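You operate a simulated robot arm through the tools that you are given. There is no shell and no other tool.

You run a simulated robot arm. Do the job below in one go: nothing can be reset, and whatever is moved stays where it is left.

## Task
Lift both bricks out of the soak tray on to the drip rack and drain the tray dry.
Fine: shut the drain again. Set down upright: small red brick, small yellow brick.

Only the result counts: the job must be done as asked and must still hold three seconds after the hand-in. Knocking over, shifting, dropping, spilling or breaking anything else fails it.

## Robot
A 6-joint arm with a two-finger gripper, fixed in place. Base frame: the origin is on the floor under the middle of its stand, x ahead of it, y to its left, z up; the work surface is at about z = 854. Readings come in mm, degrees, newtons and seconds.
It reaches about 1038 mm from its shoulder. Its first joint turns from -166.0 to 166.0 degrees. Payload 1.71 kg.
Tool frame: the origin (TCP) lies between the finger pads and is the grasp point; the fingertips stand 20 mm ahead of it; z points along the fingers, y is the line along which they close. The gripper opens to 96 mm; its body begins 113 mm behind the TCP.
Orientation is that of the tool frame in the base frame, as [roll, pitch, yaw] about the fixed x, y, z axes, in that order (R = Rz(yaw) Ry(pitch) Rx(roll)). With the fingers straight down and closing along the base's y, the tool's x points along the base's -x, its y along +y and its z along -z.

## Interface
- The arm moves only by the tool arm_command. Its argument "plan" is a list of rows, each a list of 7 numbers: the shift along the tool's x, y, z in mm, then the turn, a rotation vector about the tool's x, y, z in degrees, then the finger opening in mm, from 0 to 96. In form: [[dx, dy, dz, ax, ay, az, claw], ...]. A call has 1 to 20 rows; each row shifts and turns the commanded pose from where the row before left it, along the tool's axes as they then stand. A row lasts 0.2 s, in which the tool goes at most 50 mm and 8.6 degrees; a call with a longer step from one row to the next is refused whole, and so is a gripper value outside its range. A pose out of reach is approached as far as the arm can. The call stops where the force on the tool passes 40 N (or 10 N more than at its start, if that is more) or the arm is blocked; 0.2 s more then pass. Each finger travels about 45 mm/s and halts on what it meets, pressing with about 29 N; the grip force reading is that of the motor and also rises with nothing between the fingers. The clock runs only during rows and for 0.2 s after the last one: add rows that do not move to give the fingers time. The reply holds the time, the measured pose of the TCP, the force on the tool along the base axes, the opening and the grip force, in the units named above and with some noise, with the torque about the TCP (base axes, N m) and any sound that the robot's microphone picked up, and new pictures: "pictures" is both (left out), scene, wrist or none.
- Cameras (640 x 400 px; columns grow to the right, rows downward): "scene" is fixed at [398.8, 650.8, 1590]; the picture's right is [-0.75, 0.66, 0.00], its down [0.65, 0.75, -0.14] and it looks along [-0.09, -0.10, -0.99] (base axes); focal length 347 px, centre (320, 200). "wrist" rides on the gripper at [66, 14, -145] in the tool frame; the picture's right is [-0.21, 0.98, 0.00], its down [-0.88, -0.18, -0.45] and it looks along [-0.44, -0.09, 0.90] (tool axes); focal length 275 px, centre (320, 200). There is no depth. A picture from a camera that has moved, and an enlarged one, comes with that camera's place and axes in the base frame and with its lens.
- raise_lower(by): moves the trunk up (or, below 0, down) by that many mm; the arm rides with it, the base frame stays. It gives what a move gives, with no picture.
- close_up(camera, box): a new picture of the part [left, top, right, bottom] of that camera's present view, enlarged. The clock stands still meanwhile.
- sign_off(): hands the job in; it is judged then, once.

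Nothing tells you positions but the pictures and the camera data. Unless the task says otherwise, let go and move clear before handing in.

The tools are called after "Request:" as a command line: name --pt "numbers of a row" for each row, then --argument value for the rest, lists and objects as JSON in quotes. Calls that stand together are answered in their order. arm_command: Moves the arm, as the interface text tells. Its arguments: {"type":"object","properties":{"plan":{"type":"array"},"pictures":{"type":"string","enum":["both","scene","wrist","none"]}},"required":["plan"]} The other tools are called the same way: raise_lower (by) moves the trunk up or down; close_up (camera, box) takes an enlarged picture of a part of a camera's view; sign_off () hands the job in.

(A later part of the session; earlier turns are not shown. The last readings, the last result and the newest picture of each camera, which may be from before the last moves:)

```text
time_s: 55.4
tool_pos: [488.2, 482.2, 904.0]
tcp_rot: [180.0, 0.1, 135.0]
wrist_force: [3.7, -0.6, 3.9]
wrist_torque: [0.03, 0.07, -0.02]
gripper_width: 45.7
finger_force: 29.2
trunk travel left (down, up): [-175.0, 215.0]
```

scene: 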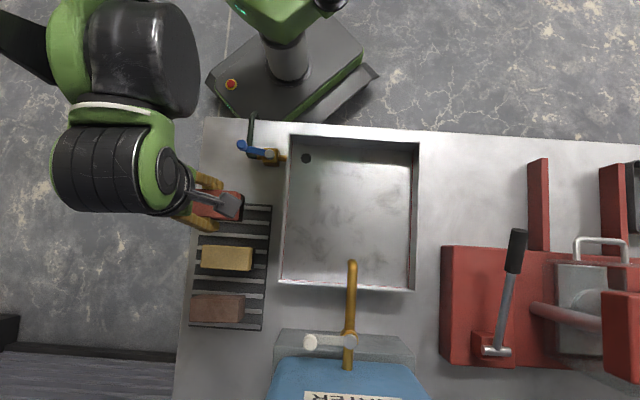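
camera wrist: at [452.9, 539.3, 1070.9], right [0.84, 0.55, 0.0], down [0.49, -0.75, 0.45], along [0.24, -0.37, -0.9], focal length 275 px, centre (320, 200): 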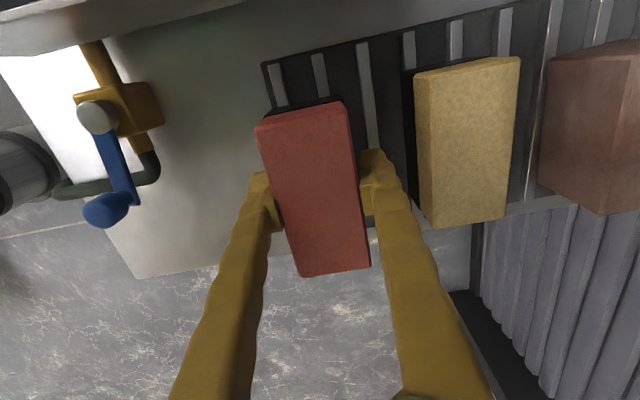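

The brick has just begun to rest on the slats (the weight is off the tool). One more millimetre down, then I open to 56 mm.

Request:
arm_command --pt "0 0 0.8 0 0 0 25" --pt "0 0 0 0 0 0 44" --pt "0 0 0 0 0 0 50" --pt "0 0 0 0 0 0 56" --pt "0 0 0 0 0 0 56" --pt "0 0 0 0 0 0 56" --pictures "both"

Request:
close_up --camera "wrist" --box '[192, 60, 512, 260]'

```text
time_s: 56.8
tool_pos: [488.1, 482.6, 902.3]
tcp_rot: [180.0, -0.1, 135.0]
wrist_force: [1.4, -0.1, 0.7]
wrist_torque: [0.02, -0.01, -0.01]
gripper_width: 55.9
finger_force: 0.1
trunk travel left (down, up): [-175.0, 215.0]
camera wrist: at [451.6, 539.1, 1048.3], right [0.84, 0.55, 0.0], down [0.49, -0.75, 0.45], along [0.24, -0.37, -0.9], focal length 275 px, centre (320, 200)
```

scene: 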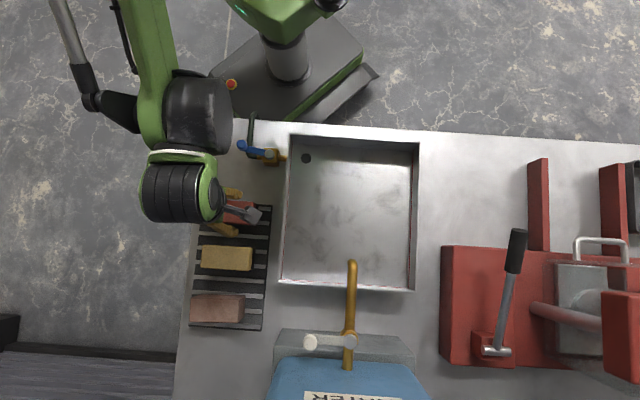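
wrist: 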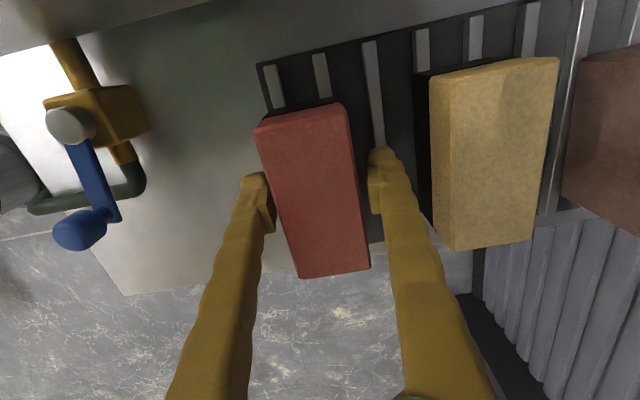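

```text
2.00 times, centred on (352, 160) of wrist
camera zoom: at [451.6, 539.1, 1048.3], right [0.84, 0.55, 0.0], down [0.49, -0.75, 0.45], along [0.24, -0.37, -0.9], focal length 551 px, centre (256, 280)
```

zoom: 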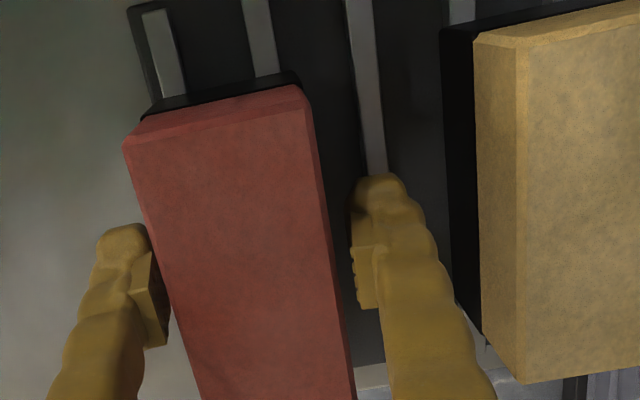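

The red brick stands free on the slats and the finger is well off the yellow brick. I rise straight up.

Request:
arm_command --pt "0 0 -8 0 0 0 56" --pt "0 0 -15 0 0 0 56" --pt "0 0 -25 0 0 0 56" --pt "0 0 -35 0 0 0 56" --pt "0 0 -40 0 0 0 56" --pt "0 0 -35 0 0 0 56" --pt "0 0 0 0 0 0 56" --pictures "both"

Request:
close_up --camera "wrist" --box '[192, 0, 512, 200]'

Request:
close_up --camera "scene" --box '[276, 120, 436, 220]'

Request:
close_up --camera "scene" --box '[272, 200, 432, 300]'

```text
time_s: 58.4
tool_pos: [488.2, 482.4, 1061.9]
tcp_rot: [180.0, -0.1, 134.9]
wrist_force: [0.2, -0.1, -0.4]
wrist_torque: [0.05, -0.05, 0.02]
gripper_width: 55.9
finger_force: 0.1
trunk travel left (down, up): [-175.0, 215.0]
camera wrist: at [451.3, 537.6, 1206.3], right [0.84, 0.55, 0.0], down [0.49, -0.75, 0.45], along [0.24, -0.37, -0.9], focal length 275 px, centre (320, 200)
```

scene: 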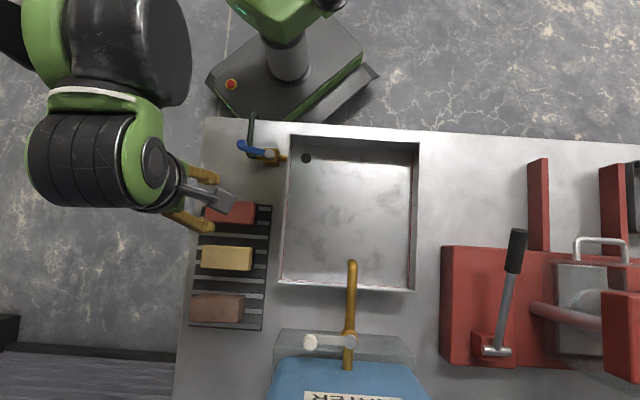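
wrist: 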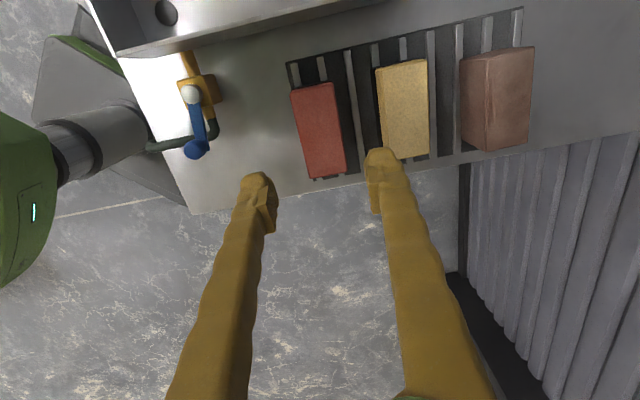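

```text
2.00 times, centred on (352, 100) of wrist
camera zoom: at [451.3, 537.6, 1206.3], right [0.84, 0.55, 0.0], down [0.49, -0.75, 0.45], along [0.24, -0.37, -0.9], focal length 551 px, centre (256, 400)
```

zoom: 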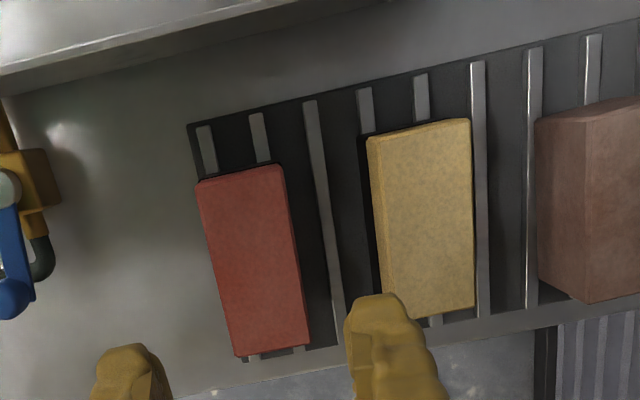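

```text
4.00 times, centred on (356, 170) of scene
camera zoom: at [398.8, 650.8, 1590.0], right [-0.75, 0.66, 0.0], down [0.65, 0.75, -0.14], along [-0.09, -0.1, -0.99], focal length 1388 px, centre (176, 320)
```

zoom: 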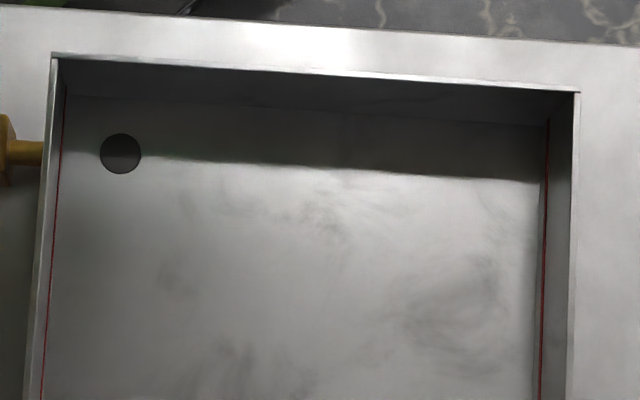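

```text
4.00 times, centred on (352, 250) of scene
camera zoom: at [398.8, 650.8, 1590.0], right [-0.75, 0.66, 0.0], down [0.65, 0.75, -0.14], along [-0.09, -0.1, -0.99], focal length 1388 px, centre (192, 0)
```

zoom: 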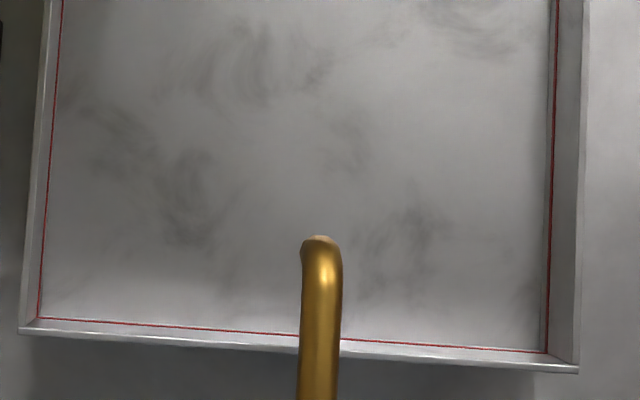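

Both bricks stand upright on the rack. I now check closely whether the tray is dry: corner by the drain, right wall and floor.

Request:
close_up --camera "scene" --box '[284, 132, 332, 162]'

Request:
close_up --camera "scene" --box '[384, 132, 432, 162]'

Request:
close_up --camera "scene" --box '[384, 268, 432, 298]'

Request:
close_up --camera "scene" --box '[230, 120, 310, 170]'

```text
13.33 times, centred on (308, 147) of scene
camera zoom: at [398.8, 650.8, 1590.0], right [-0.75, 0.66, 0.0], down [0.65, 0.75, -0.14], along [-0.09, -0.1, -0.99], focal length 4625 px, centre (480, 907)
```

zoom: 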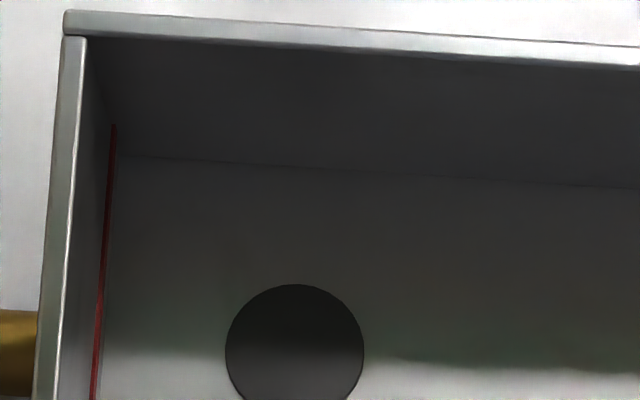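

```text
13.33 times, centred on (408, 147) of scene
camera zoom: at [398.8, 650.8, 1590.0], right [-0.75, 0.66, 0.0], down [0.65, 0.75, -0.14], along [-0.09, -0.1, -0.99], focal length 4625 px, centre (-853, 907)
```

zoom: 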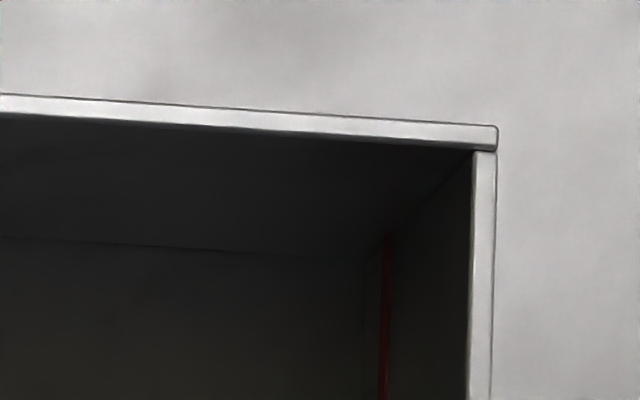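

```text
13.33 times, centred on (408, 283) of scene
camera zoom: at [398.8, 650.8, 1590.0], right [-0.75, 0.66, 0.0], down [0.65, 0.75, -0.14], along [-0.09, -0.1, -0.99], focal length 4625 px, centre (-853, -907)
```

zoom: 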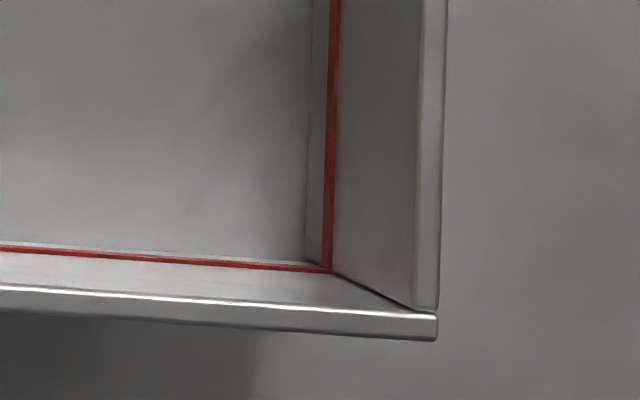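

```text
8.00 times, centred on (270, 145) of scene
camera zoom: at [398.8, 650.8, 1590.0], right [-0.75, 0.66, 0.0], down [0.65, 0.75, -0.14], along [-0.09, -0.1, -0.99], focal length 2775 px, centre (720, 640)
```

zoom: 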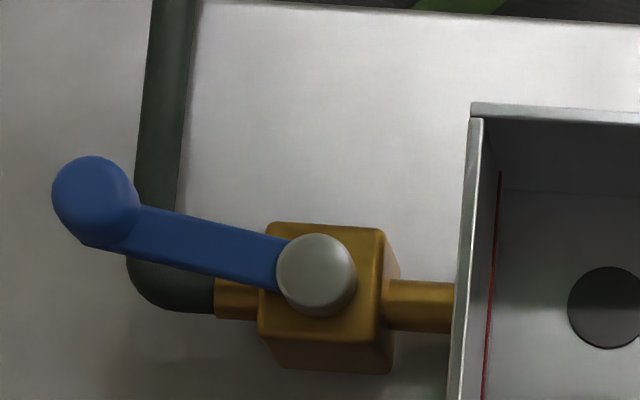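

The floor edges and the level mark are now clearly uncovered, so the water looks gone. I'll wait several seconds to be sure while moving the arm towards the valve for a closer look.

Request:
arm_command --pt "20 -20 0 0 0 0 56" --pt "25 -25 0 0 0 0 56" --pt "20 -20 0 0 0 0 56" --pt "0 0 0 0 0 5 56" --pt "0 0 0 0 0 7 56" --pt "0 0 0 0 0 7 44" --pt "0 0 0 0 0 0 44" --pt "0 0 0 0 0 0 44" --pt "0 0 0 0 0 0 44" --pt "0 0 0 0 0 0 44" --pt "0 0 0 0 0 0 44" --pt "0 0 0 0 0 0 44" --pt "0 0 0 0 0 0 44" --pt "0 0 0 0 0 0 44" --pt "0 0 0 0 0 0 44" --pt "0 0 0 0 0 0 44" --pt "0 0 0 0 0 0 44" --pictures "both"

Request:
close_up --camera "scene" --box '[384, 268, 432, 298]'

Request:
close_up --camera "scene" --box '[284, 132, 332, 162]'

Request:
close_up --camera "scene" --box '[276, 120, 436, 220]'

```text
time_s: 62.0
tool_pos: [396.4, 481.7, 1059.6]
tcp_rot: [-180.0, 0.0, 116.0]
wrist_force: [0.0, -0.1, -0.5]
wrist_torque: [-0.01, 0.0, -0.01]
gripper_width: 44.0
finger_force: 0.1
trunk travel left (down, up): [-175.0, 215.0]
camera wrist: at [380.0, 547.0, 1206.1], right [0.97, 0.24, 0.0], down [0.22, -0.87, 0.45], along [0.11, -0.43, -0.9], focal length 275 px, centre (320, 200)
```

scene: 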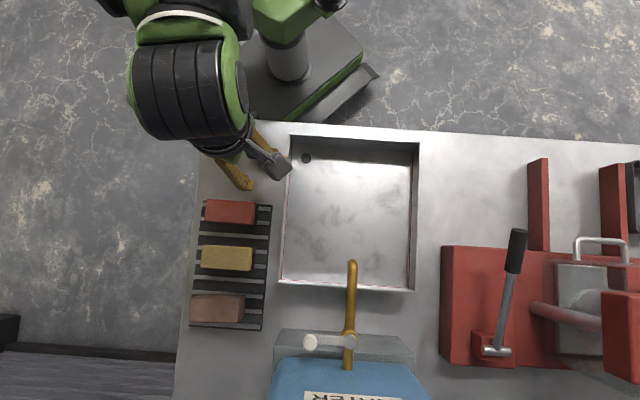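
wrist: 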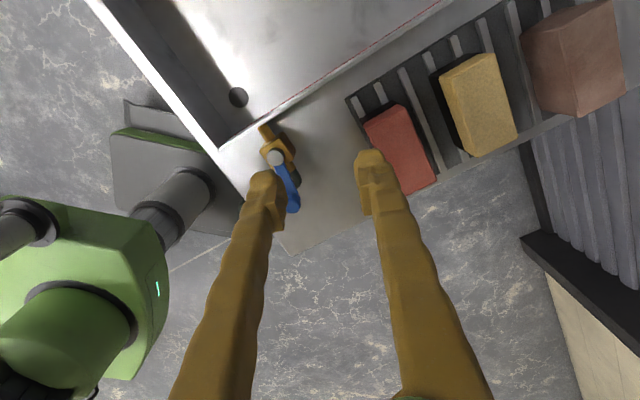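

```text
13.33 times, centred on (408, 283) of scene
camera zoom: at [398.8, 650.8, 1590.0], right [-0.75, 0.66, 0.0], down [0.65, 0.75, -0.14], along [-0.09, -0.1, -0.99], focal length 4625 px, centre (-853, -907)
```

zoom: 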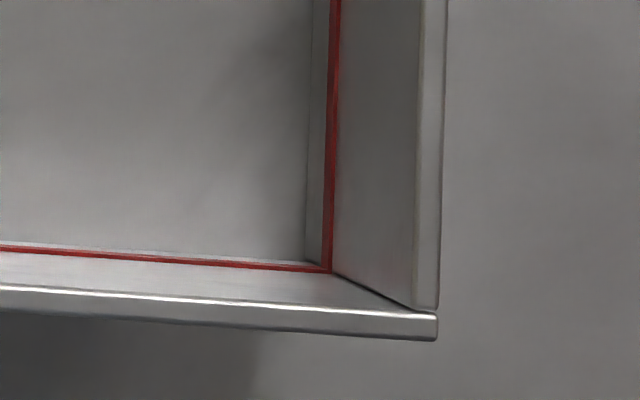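

```text
13.33 times, centred on (308, 147) of scene
camera zoom: at [398.8, 650.8, 1590.0], right [-0.75, 0.66, 0.0], down [0.65, 0.75, -0.14], along [-0.09, -0.1, -0.99], focal length 4625 px, centre (480, 907)
```

zoom: 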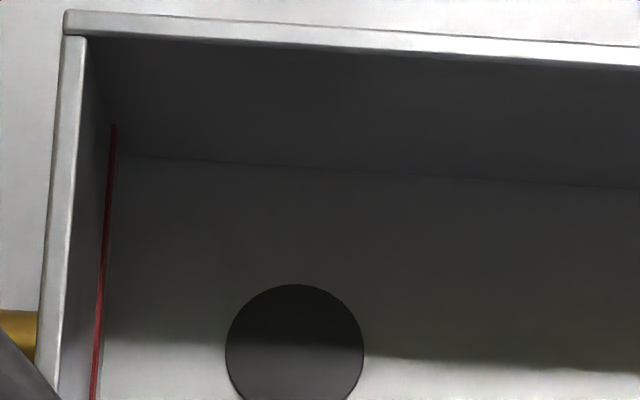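

```text
4.00 times, centred on (356, 170) of scene
camera zoom: at [398.8, 650.8, 1590.0], right [-0.75, 0.66, 0.0], down [0.65, 0.75, -0.14], along [-0.09, -0.1, -0.99], focal length 1388 px, centre (176, 320)
```

zoom: 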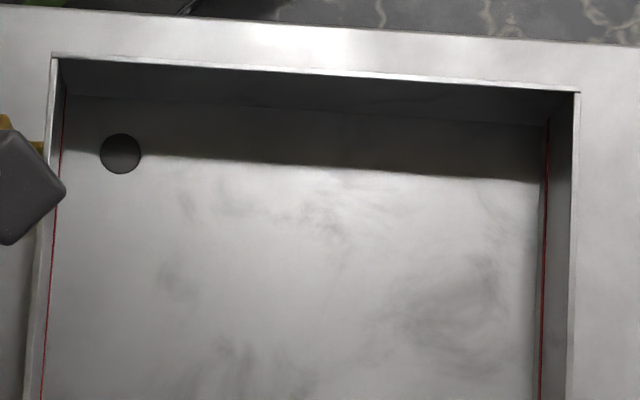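

The pictures no longer change between the last two looks, so the tray is empty. I now go over the lever's knob at about (383.5, 396) to shut the drain, waiting a few more seconds on the way.

Request:
arm_command --pt "-23.7 -16.3 10 0 0 0 44" --pt "-23.7 -16.3 20 0 0 0 44" --pt "-23.7 -16.4 20 0 0 3 44" --pt "0 0 0 0 0 0 44" --pt "0 0 0 0 0 0 44" --pt "0 0 0 0 0 0 44" --pt "0 0 0 0 0 0 44" --pt "0 0 0 0 0 0 44" --pt "0 0 0 0 0 0 44" --pt "0 0 0 0 0 0 44" --pt "0 0 0 0 0 0 44" --pt "0 0 0 0 0 0 44" --pt "0 0 0 0 0 0 44" --pt "0 0 0 0 0 0 44" --pt "0 0 0 0 0 0 44" --pt "0 0 0 0 0 0 44" --pt "0 0 0 0 0 0 44" --pt "0 0 0 0 0 0 44" --pt "0 0 0 0 0 0 44" --pt "0 0 0 0 0 0 44" --pictures "both"

Request:
close_up --camera "wrist" --box '[224, 80, 416, 200]'

Request:
close_up --camera "scene" --box '[272, 125, 432, 300]'

```text
time_s: 66.2
tool_pos: [384.6, 395.7, 1010.7]
tcp_rot: [180.0, 0.0, 113.1]
wrist_force: [0.2, -0.8, 0.4]
wrist_torque: [0.02, -0.01, 0.01]
gripper_width: 43.9
finger_force: 0.2
trunk travel left (down, up): [-175.0, 215.0]
camera wrist: at [372.3, 461.8, 1156.0], right [0.98, 0.19, 0.0], down [0.17, -0.88, 0.45], along [0.09, -0.44, -0.9], focal length 275 px, centre (320, 200)
```

scene: 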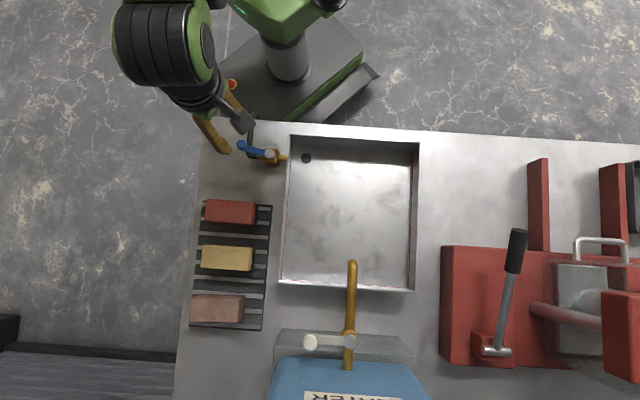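
wrist: 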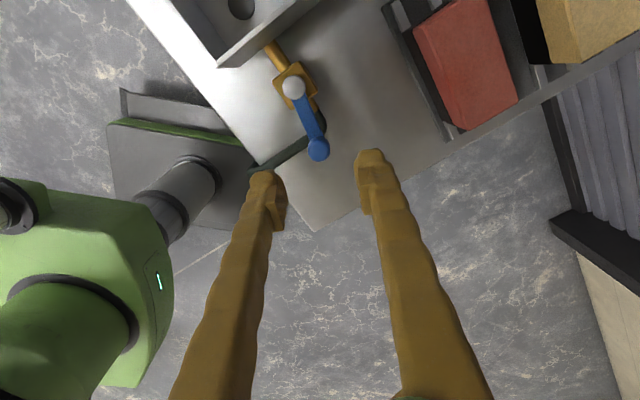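

```text
3.33 times, centred on (320, 140) of wrist
camera zoom: at [372.3, 461.8, 1156.0], right [0.98, 0.19, 0.0], down [0.17, -0.88, 0.45], along [0.09, -0.44, -0.9], focal length 918 px, centre (320, 400)
```

zoom: 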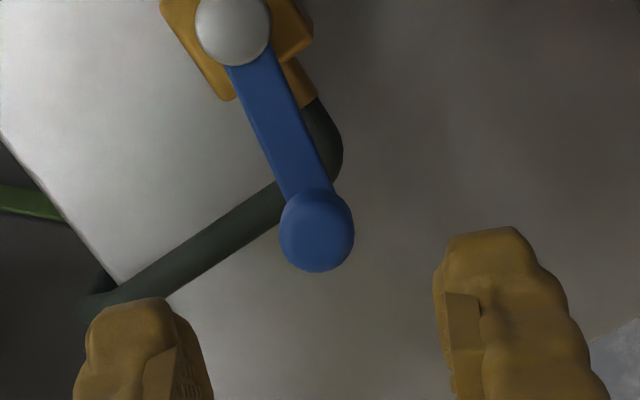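

```text
2.29 times, centred on (352, 212) of scene
camera zoom: at [398.8, 650.8, 1590.0], right [-0.75, 0.66, 0.0], down [0.65, 0.75, -0.14], along [-0.09, -0.1, -0.99], focal length 793 px, centre (247, 171)
```

zoom: 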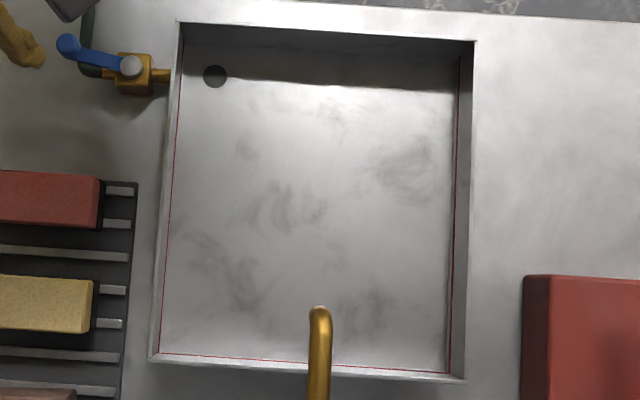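

The tray looks the same dry state as before, and the knob measures at (384.6, 396.1), right under the tool. I go down around it.

Request:
arm_command --pt "0 0 20 0 0 0 44" --pt "0 0 20 0 0 0 44" --pt "0 0 10 0 0 0 44" --pt "0 0 0 0 0 0 44" --pictures "wrist"

Request:
close_up --camera "wrist" --box '[224, 100, 416, 220]'

```text
time_s: 67.2
tool_pos: [375.1, 385.5, 961.4]
tcp_rot: [-180.0, 0.0, 112.9]
wrist_force: [0.8, 0.5, 0.4]
wrist_torque: [0.02, -0.01, -0.01]
gripper_width: 44.1
finger_force: 0.0
trunk travel left (down, up): [-175.0, 215.0]
camera wrist: at [361.6, 451.1, 1108.0], right [0.98, 0.19, 0.0], down [0.17, -0.88, 0.45], along [0.09, -0.44, -0.9], focal length 275 px, centre (320, 200)
```

wrist: 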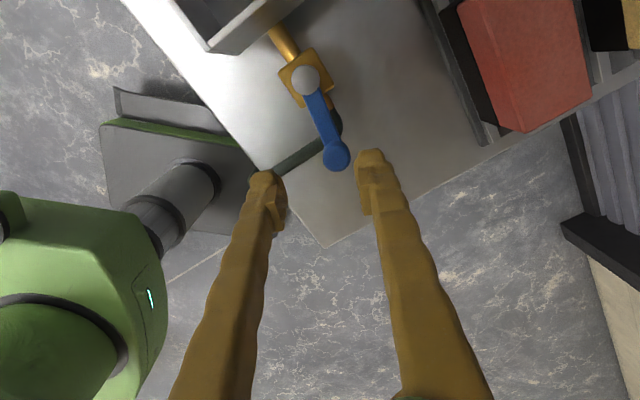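

```text
3.33 times, centred on (320, 160) of wrist
camera zoom: at [361.6, 451.1, 1108.0], right [0.98, 0.19, 0.0], down [0.17, -0.88, 0.45], along [0.09, -0.44, -0.9], focal length 918 px, centre (320, 333)
```

zoom: 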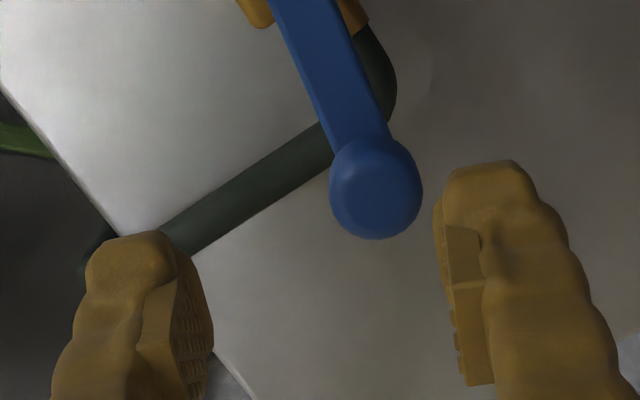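

The arm drifted by about (-10, -10) mm on this descent, which I caught in the picture. I correct sideways at this height and verify before going lower.

Request:
arm_command --pt "3 6.5 0 0 0 0 44" --pt "3.1 6.4 0 0 0 0 44" --pt "0 0 0 0 0 0 44" --pictures "wrist"

Request:
close_up --camera "wrist" --box '[224, 100, 416, 220]'

```text
time_s: 68.0
tool_pos: [383.2, 393.7, 962.4]
tcp_rot: [180.0, 0.0, 112.9]
wrist_force: [0.1, -0.2, -0.3]
wrist_torque: [0.0, -0.03, -0.01]
gripper_width: 44.1
finger_force: 0.0
trunk travel left (down, up): [-175.0, 215.0]
camera wrist: at [371.3, 459.4, 1108.1], right [0.98, 0.19, 0.0], down [0.17, -0.88, 0.45], along [0.08, -0.44, -0.9], focal length 275 px, centre (320, 200)
```

wrist: 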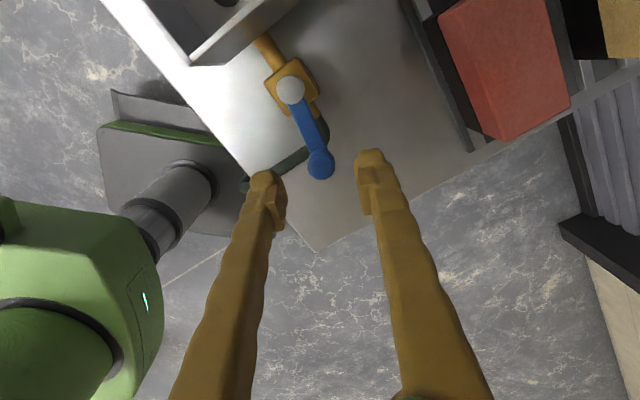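

```text
3.33 times, centred on (320, 160) of wrist
camera zoom: at [371.3, 459.4, 1108.1], right [0.98, 0.19, 0.0], down [0.17, -0.88, 0.45], along [0.08, -0.44, -0.9], focal length 918 px, centre (320, 333)
```

zoom: 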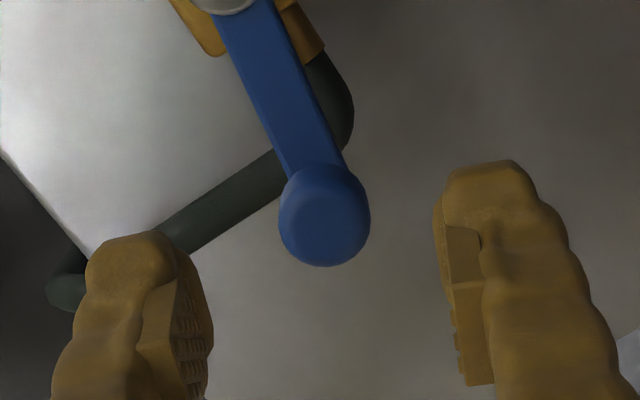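

The knob is between the fingers again. I go down the remaining 45 mm with a small correction.

Request:
arm_command --pt "1.4 2.1 10 0 0 0 44" --pt "0 0 15 0 0 0 44" --pt "0 0 0 0 0 0 44" --pictures "wrist"

```text
time_s: 68.8
tool_pos: [393.0, 395.7, 939.5]
tcp_rot: [179.9, 0.1, 112.0]
wrist_force: [0.3, -0.2, 0.0]
wrist_torque: [0.0, 0.02, 0.0]
gripper_width: 44.0
finger_force: 0.0
trunk travel left (down, up): [-175.0, 215.0]
camera wrist: at [380.8, 461.7, 1083.9], right [0.98, 0.18, 0.0], down [0.16, -0.88, 0.45], along [0.08, -0.44, -0.9], focal length 275 px, centre (320, 200)
```

wrist: 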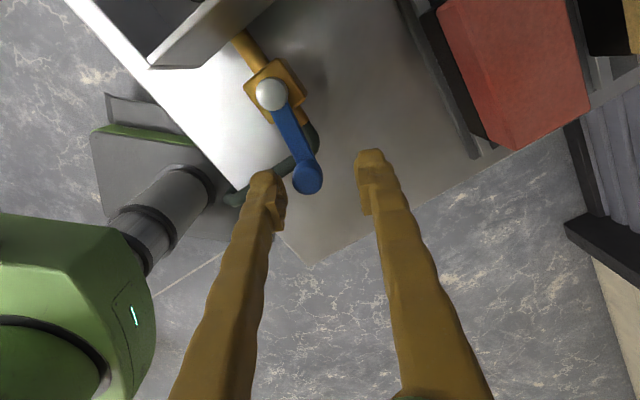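

Another small sideways drift (+8 mm in x); the knob is still between the fingers. I correct and check again.

Request:
arm_command --pt "1.6 -3.9 0 0 0 0 44" --pt "1.6 -3.9 0 0 0 0 44" --pt "0 0 0 0 0 0 44" --pictures "wrist"

```text
time_s: 69.6
tool_pos: [387.0, 413.0, 935.5]
tcp_rot: [179.9, 0.0, 113.2]
wrist_force: [-0.4, -1.1, 0.7]
wrist_torque: [0.17, -0.05, 0.01]
gripper_width: 43.8
finger_force: 0.1
trunk travel left (down, up): [-175.0, 215.0]
camera wrist: at [373.4, 479.0, 1081.0], right [0.98, 0.2, 0.0], down [0.17, -0.88, 0.44], along [0.09, -0.43, -0.9], focal length 275 px, centre (320, 200)
```

wrist: 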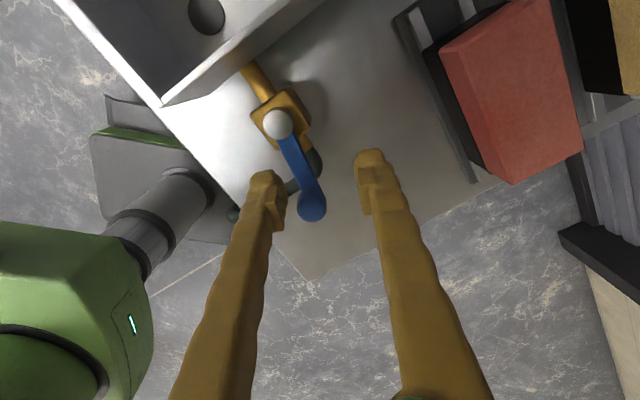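

The reading jumped to (387, 413). Before anything else I hold still and read again to see whether the arm settles.

Request:
arm_command --pt "0 0 0 0 0 0 44" --pt "0 0 0 0 0 0 44" --pt "0 0 0 0 0 0 44" --pictures "both"

```text
time_s: 70.4
tool_pos: [385.7, 410.5, 933.1]
tcp_rot: [180.0, 0.0, 113.0]
wrist_force: [-0.3, -0.5, 0.4]
wrist_torque: [0.0, -0.02, -0.02]
gripper_width: 43.8
finger_force: 0.1
trunk travel left (down, up): [-175.0, 215.0]
camera wrist: at [373.0, 476.9, 1080.7], right [0.98, 0.19, 0.0], down [0.17, -0.88, 0.45], along [0.09, -0.44, -0.9], focal length 275 px, centre (320, 200)
```

scene: 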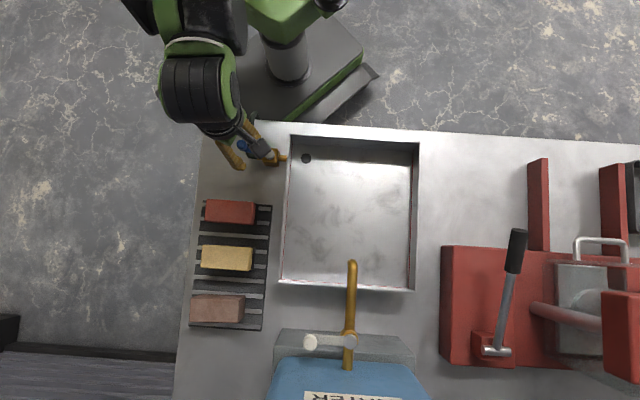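
wrist: 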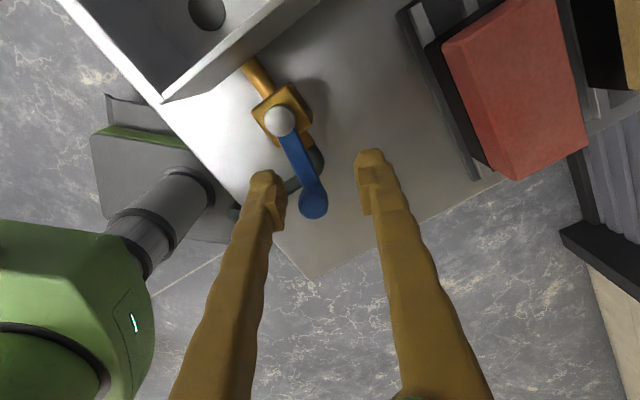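

The arm has settled at (385.7, 410.5), about 14 mm off along the tool's x. I correct in small steps and read again.

Request:
arm_command --pt "-4.6 -2.4 0 0 0 0 44" --pt "-4.6 -2.4 0 0 0 0 44" --pt "-4.6 -2.3 0 0 0 0 44" --pt "0 0 0 0 0 0 44" --pt "0 0 0 0 0 0 44" --pictures "wrist"

```text
time_s: 71.6
tool_pos: [384.5, 395.3, 936.9]
tcp_rot: [179.9, 0.0, 113.0]
wrist_force: [-0.1, -0.4, 0.7]
wrist_torque: [0.02, 0.0, 0.01]
gripper_width: 43.9
finger_force: 0.0
trunk travel left (down, up): [-175.0, 215.0]
camera wrist: at [372.0, 460.3, 1081.9], right [0.98, 0.19, 0.0], down [0.17, -0.88, 0.45], along [0.09, -0.44, -0.9], focal length 275 px, centre (320, 200)
```

wrist: 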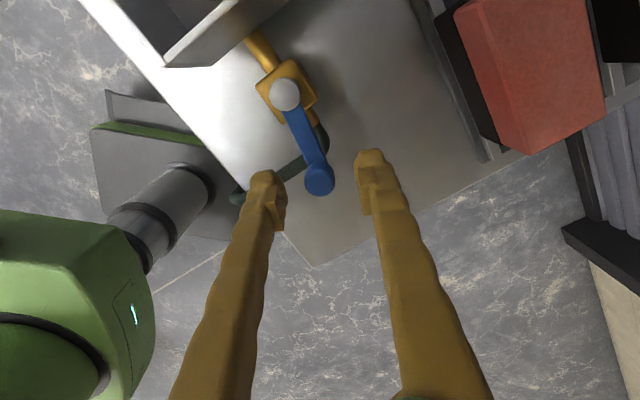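

Back right over the knob at (384.5, 395.3, 937). I lower the last 19 mm slowly.

Request:
arm_command --pt "0 0.3 7 0 0 0 44" --pt "0 0 7 0 0 0 44" --pt "0 0 5 0 0 0 44" --pt "0 0 0 0 0 0 44" --pt "0 0 0 0 0 0 44" --pictures "wrist"

```text
time_s: 72.8
tool_pos: [385.2, 394.8, 917.3]
tcp_rot: [179.9, 0.0, 113.0]
wrist_force: [0.1, -0.4, 0.2]
wrist_torque: [-0.03, -0.02, -0.01]
gripper_width: 44.1
finger_force: 0.0
trunk travel left (down, up): [-175.0, 215.0]
camera wrist: at [372.6, 459.7, 1062.9], right [0.98, 0.19, 0.0], down [0.17, -0.88, 0.45], along [0.09, -0.44, -0.9], focal length 275 px, centre (320, 200)
```

wrist: 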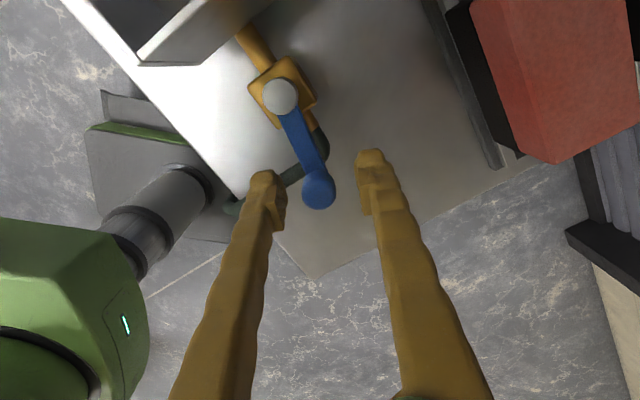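

The fingers stand around the knob. I narrow to 30 mm and swing the lever back the first part.

Request:
arm_command --pt "0 0 0 0 0 0 36" --pt "0 0 0 0 0 0 30" --pt "-1.38 -7.76 0 0 0 4.5 30" --pt "-0.75 -7.84 0 0 0 4.5 30" --pt "-0.2 -7.88 0 0 0 4.5 30" --pt "0 0 0 0 0 0 30" --pictures "wrist"

```text
time_s: 74.2
tool_pos: [363.6, 384.0, 916.8]
tcp_rot: [180.0, 0.0, 99.4]
wrist_force: [0.1, 0.2, -0.2]
wrist_torque: [-0.04, -0.01, 0.0]
gripper_width: 29.9
finger_force: 0.0
trunk travel left (down, up): [-175.0, 215.0]
camera wrist: at [365.7, 452.0, 1062.2], right [1.0, -0.04, 0.0], down [-0.04, -0.89, 0.44], along [-0.02, -0.44, -0.9], focal length 275 px, centre (320, 200)
```

wrist: 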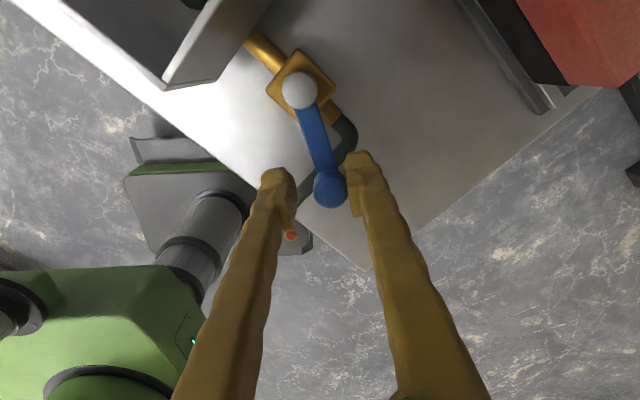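

The lever follows. I continue with the middle part of the arc.

Request:
arm_command --pt "0.9 -7.84 0 0 0 4.5 30" --pt "1.4 -7.85 0 0 0 4.5 30" --pt "1.9 -7.69 0 0 0 4.5 30" --pt "2.2 -7.65 0 0 0 4.5 30" --pt "0 0 0 0 0 0 30" --pictures "wrist"

```text
time_s: 75.4
tool_pos: [333.0, 389.6, 918.1]
tcp_rot: [-179.9, 0.0, 81.5]
wrist_force: [0.3, 0.6, -0.3]
wrist_torque: [0.01, 0.01, -0.01]
gripper_width: 30.0
finger_force: 0.4
trunk travel left (down, up): [-175.0, 215.0]
camera wrist: at [356.6, 452.7, 1063.0], right [0.94, -0.35, 0.0], down [-0.31, -0.84, 0.44], along [-0.15, -0.42, -0.9], focal length 275 px, centre (320, 200)
```

wrist: 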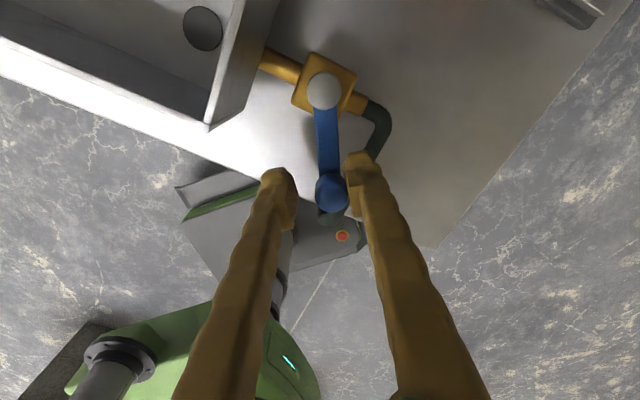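

Good, about two thirds back. Now the next two rows, then the last bit carefully.

Request:
arm_command --pt "2.63 -7.47 0 0 0 4.5 30" --pt "3.06 -7.18 0 0 0 4.5 30" --pt "0 0 0 0 0 0 30" --pictures "both"

Request:
close_up --camera "wrist" --box '[224, 80, 416, 200]'

```text
time_s: 76.2
tool_pos: [318.9, 397.7, 916.7]
tcp_rot: [-179.9, 0.1, 72.5]
wrist_force: [0.0, 1.0, 0.2]
wrist_torque: [-0.02, -0.02, 0.05]
gripper_width: 30.0
finger_force: 0.1
trunk travel left (down, up): [-175.0, 215.0]
camera wrist: at [352.2, 456.8, 1063.1], right [0.87, -0.49, 0.0], down [-0.44, -0.78, 0.44], along [-0.22, -0.39, -0.9], focal length 275 px, centre (320, 200)
```

scene: 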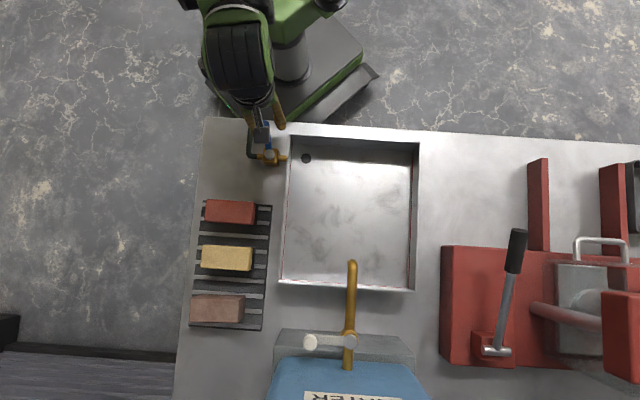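
wrist: 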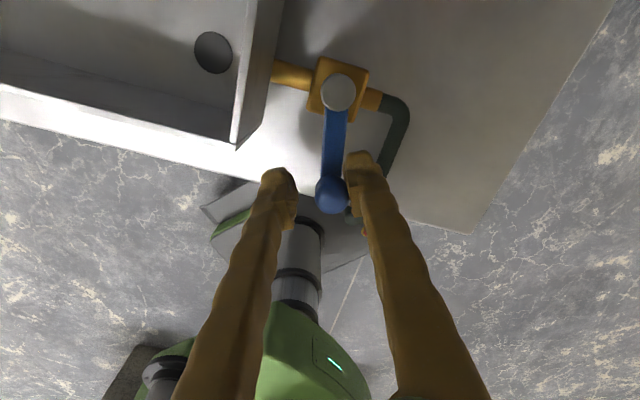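

```text
3.33 times, centred on (320, 140) of wrist
camera zoom: at [352.2, 456.8, 1063.1], right [0.87, -0.49, 0.0], down [-0.44, -0.78, 0.44], along [-0.22, -0.39, -0.9], focal length 918 px, centre (320, 400)
```

zoom: 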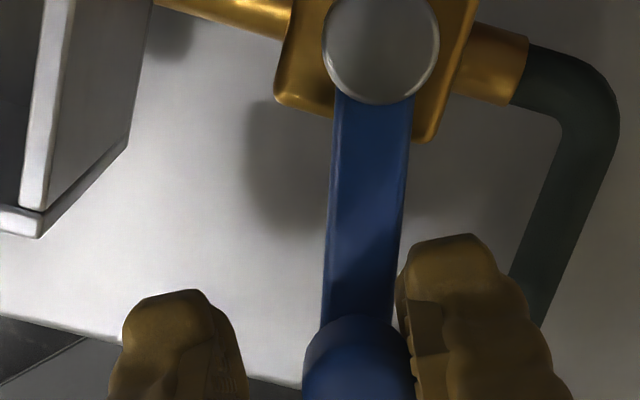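

About ten degrees remain until it is square to the pipe again. I push in two small rows and check the force.

Request:
arm_command --pt "2.41 -4.32 0 0 0 2 30" --pt "2.39 -4.35 0 0 0 2 30" --pt "0 0 0 0 0 0 30" --pictures "both"

Request:
close_up --camera "wrist" --box '[224, 80, 416, 200]'

```text
time_s: 77.0
tool_pos: [309.8, 405.0, 917.1]
tcp_rot: [180.0, 0.0, 68.4]
wrist_force: [0.8, 0.4, 0.3]
wrist_torque: [-0.01, 0.04, 0.01]
gripper_width: 29.8
finger_force: 0.0
trunk travel left (down, up): [-175.0, 215.0]
camera wrist: at [349.2, 461.1, 1063.5], right [0.83, -0.55, 0.0], down [-0.49, -0.75, 0.44], along [-0.24, -0.37, -0.9], focal length 275 px, centre (320, 200)
```

scene: 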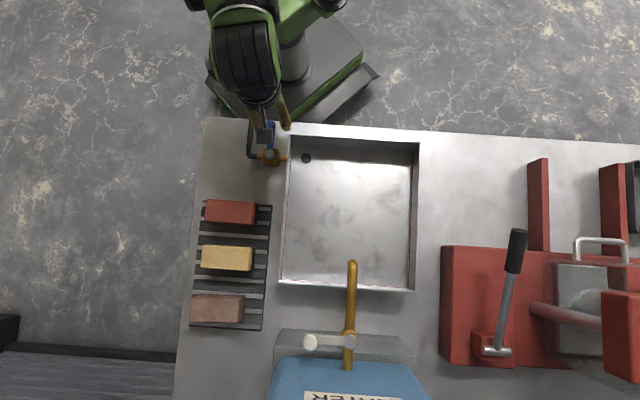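
wrist: 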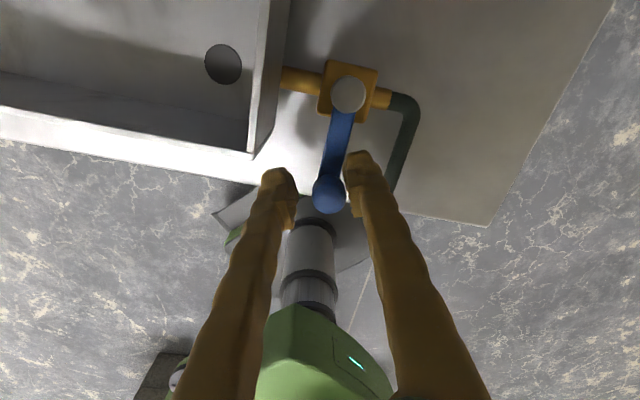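

```text
3.33 times, centred on (320, 140) of wrist
camera zoom: at [349.2, 461.1, 1063.5], right [0.83, -0.55, 0.0], down [-0.49, -0.75, 0.44], along [-0.24, -0.37, -0.9], focal length 918 px, centre (320, 400)
```

zoom: 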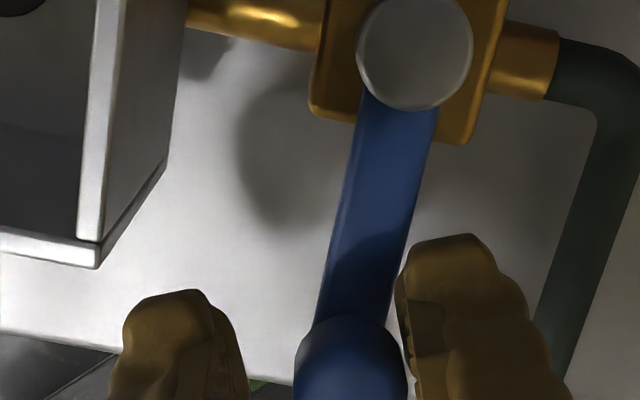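

The knob is back at about (316, 403), its original place. I push a little further to feel the closed stop.

Request:
arm_command --pt "1.2 -2.5 0 0 0 0 30" --pt "0 0 0 0 0 0 30" --pictures "wrist"

```text
time_s: 77.6
tool_pos: [310.6, 406.2, 918.2]
tcp_rot: [-180.0, 0.0, 68.5]
wrist_force: [0.1, -0.7, -0.4]
wrist_torque: [-0.03, 0.0, -0.03]
gripper_width: 30.2
finger_force: 0.4
trunk travel left (down, up): [-175.0, 215.0]
camera wrist: at [348.1, 463.4, 1063.4], right [0.83, -0.55, 0.0], down [-0.49, -0.75, 0.44], along [-0.24, -0.37, -0.9], focal length 275 px, centre (320, 200)
```

wrist: 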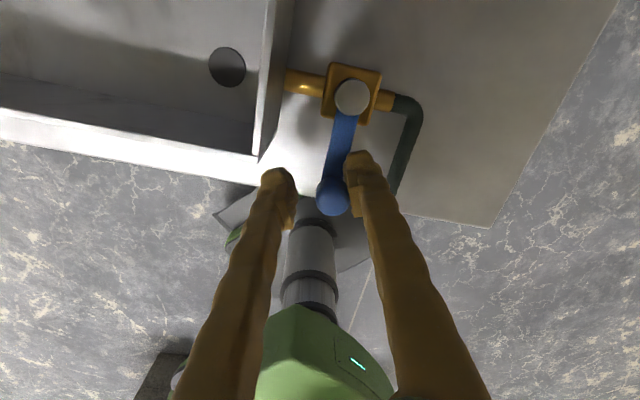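

No force yet. A further 3 mm.

Request:
arm_command --pt "1.2 -2.8 0 0 0 0 30" --pt "0 0 0 0 0 0 30" --pt "0 0 0 0 0 0 30" --pictures "wrist"

Request:
close_up --camera "wrist" --box '[224, 80, 416, 200]'

```text
time_s: 78.4
tool_pos: [308.9, 410.4, 916.1]
tcp_rot: [180.0, 0.1, 68.5]
wrist_force: [5.7, -5.1, 0.0]
wrist_torque: [-0.01, -0.03, 0.04]
gripper_width: 35.1
finger_force: 3.3
trunk travel left (down, up): [-175.0, 215.0]
camera wrist: at [346.4, 466.1, 1062.5], right [0.83, -0.55, 0.0], down [-0.49, -0.75, 0.44], along [-0.24, -0.37, -0.9], focal length 275 px, centre (320, 200)
```

wrist: 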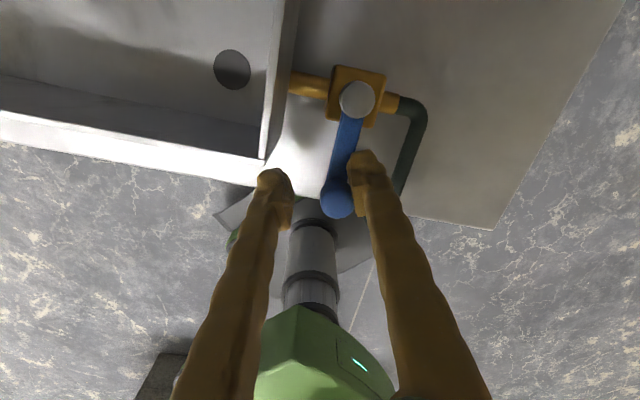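

```text
3.33 times, centred on (320, 140) of wrist
camera zoom: at [346.4, 466.1, 1062.5], right [0.83, -0.55, 0.0], down [-0.49, -0.75, 0.44], along [-0.24, -0.37, -0.9], focal length 918 px, centre (320, 400)
```

zoom: 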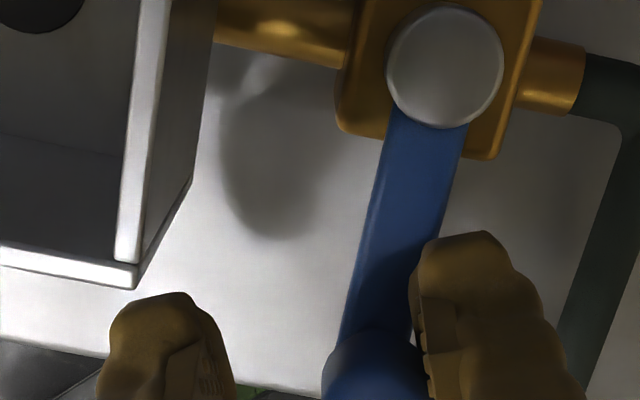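

The lever is against its closed stop (about 8 N, the knob no longer moves, same place as at the start). I back off, open and rise clear.

Request:
arm_command --pt "0 3 0 0 0 0 40" --pt "-2 4 0 0 0 0 46" --pt "0 0 0 0 0 0 46" --pictures "wrist"

```text
time_s: 79.2
tool_pos: [314.9, 404.2, 915.9]
tcp_rot: [179.9, 0.1, 68.4]
wrist_force: [0.9, 0.6, 0.7]
wrist_torque: [0.02, -0.01, -0.01]
gripper_width: 45.9
finger_force: 0.1
trunk travel left (down, up): [-175.0, 215.0]
camera wrist: at [351.3, 462.1, 1062.0], right [0.84, -0.55, 0.0], down [-0.49, -0.75, 0.44], along [-0.24, -0.37, -0.9], focal length 275 px, centre (320, 200)
```

wrist: 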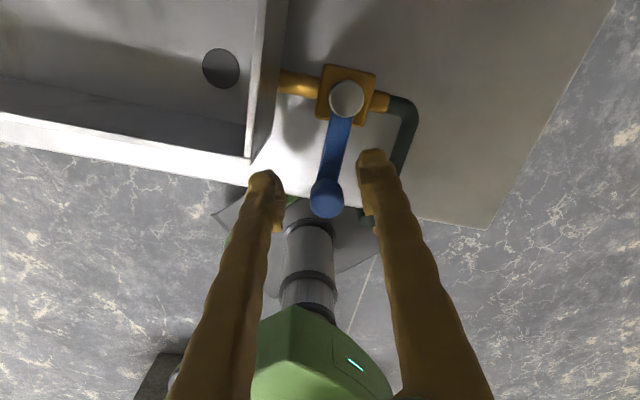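

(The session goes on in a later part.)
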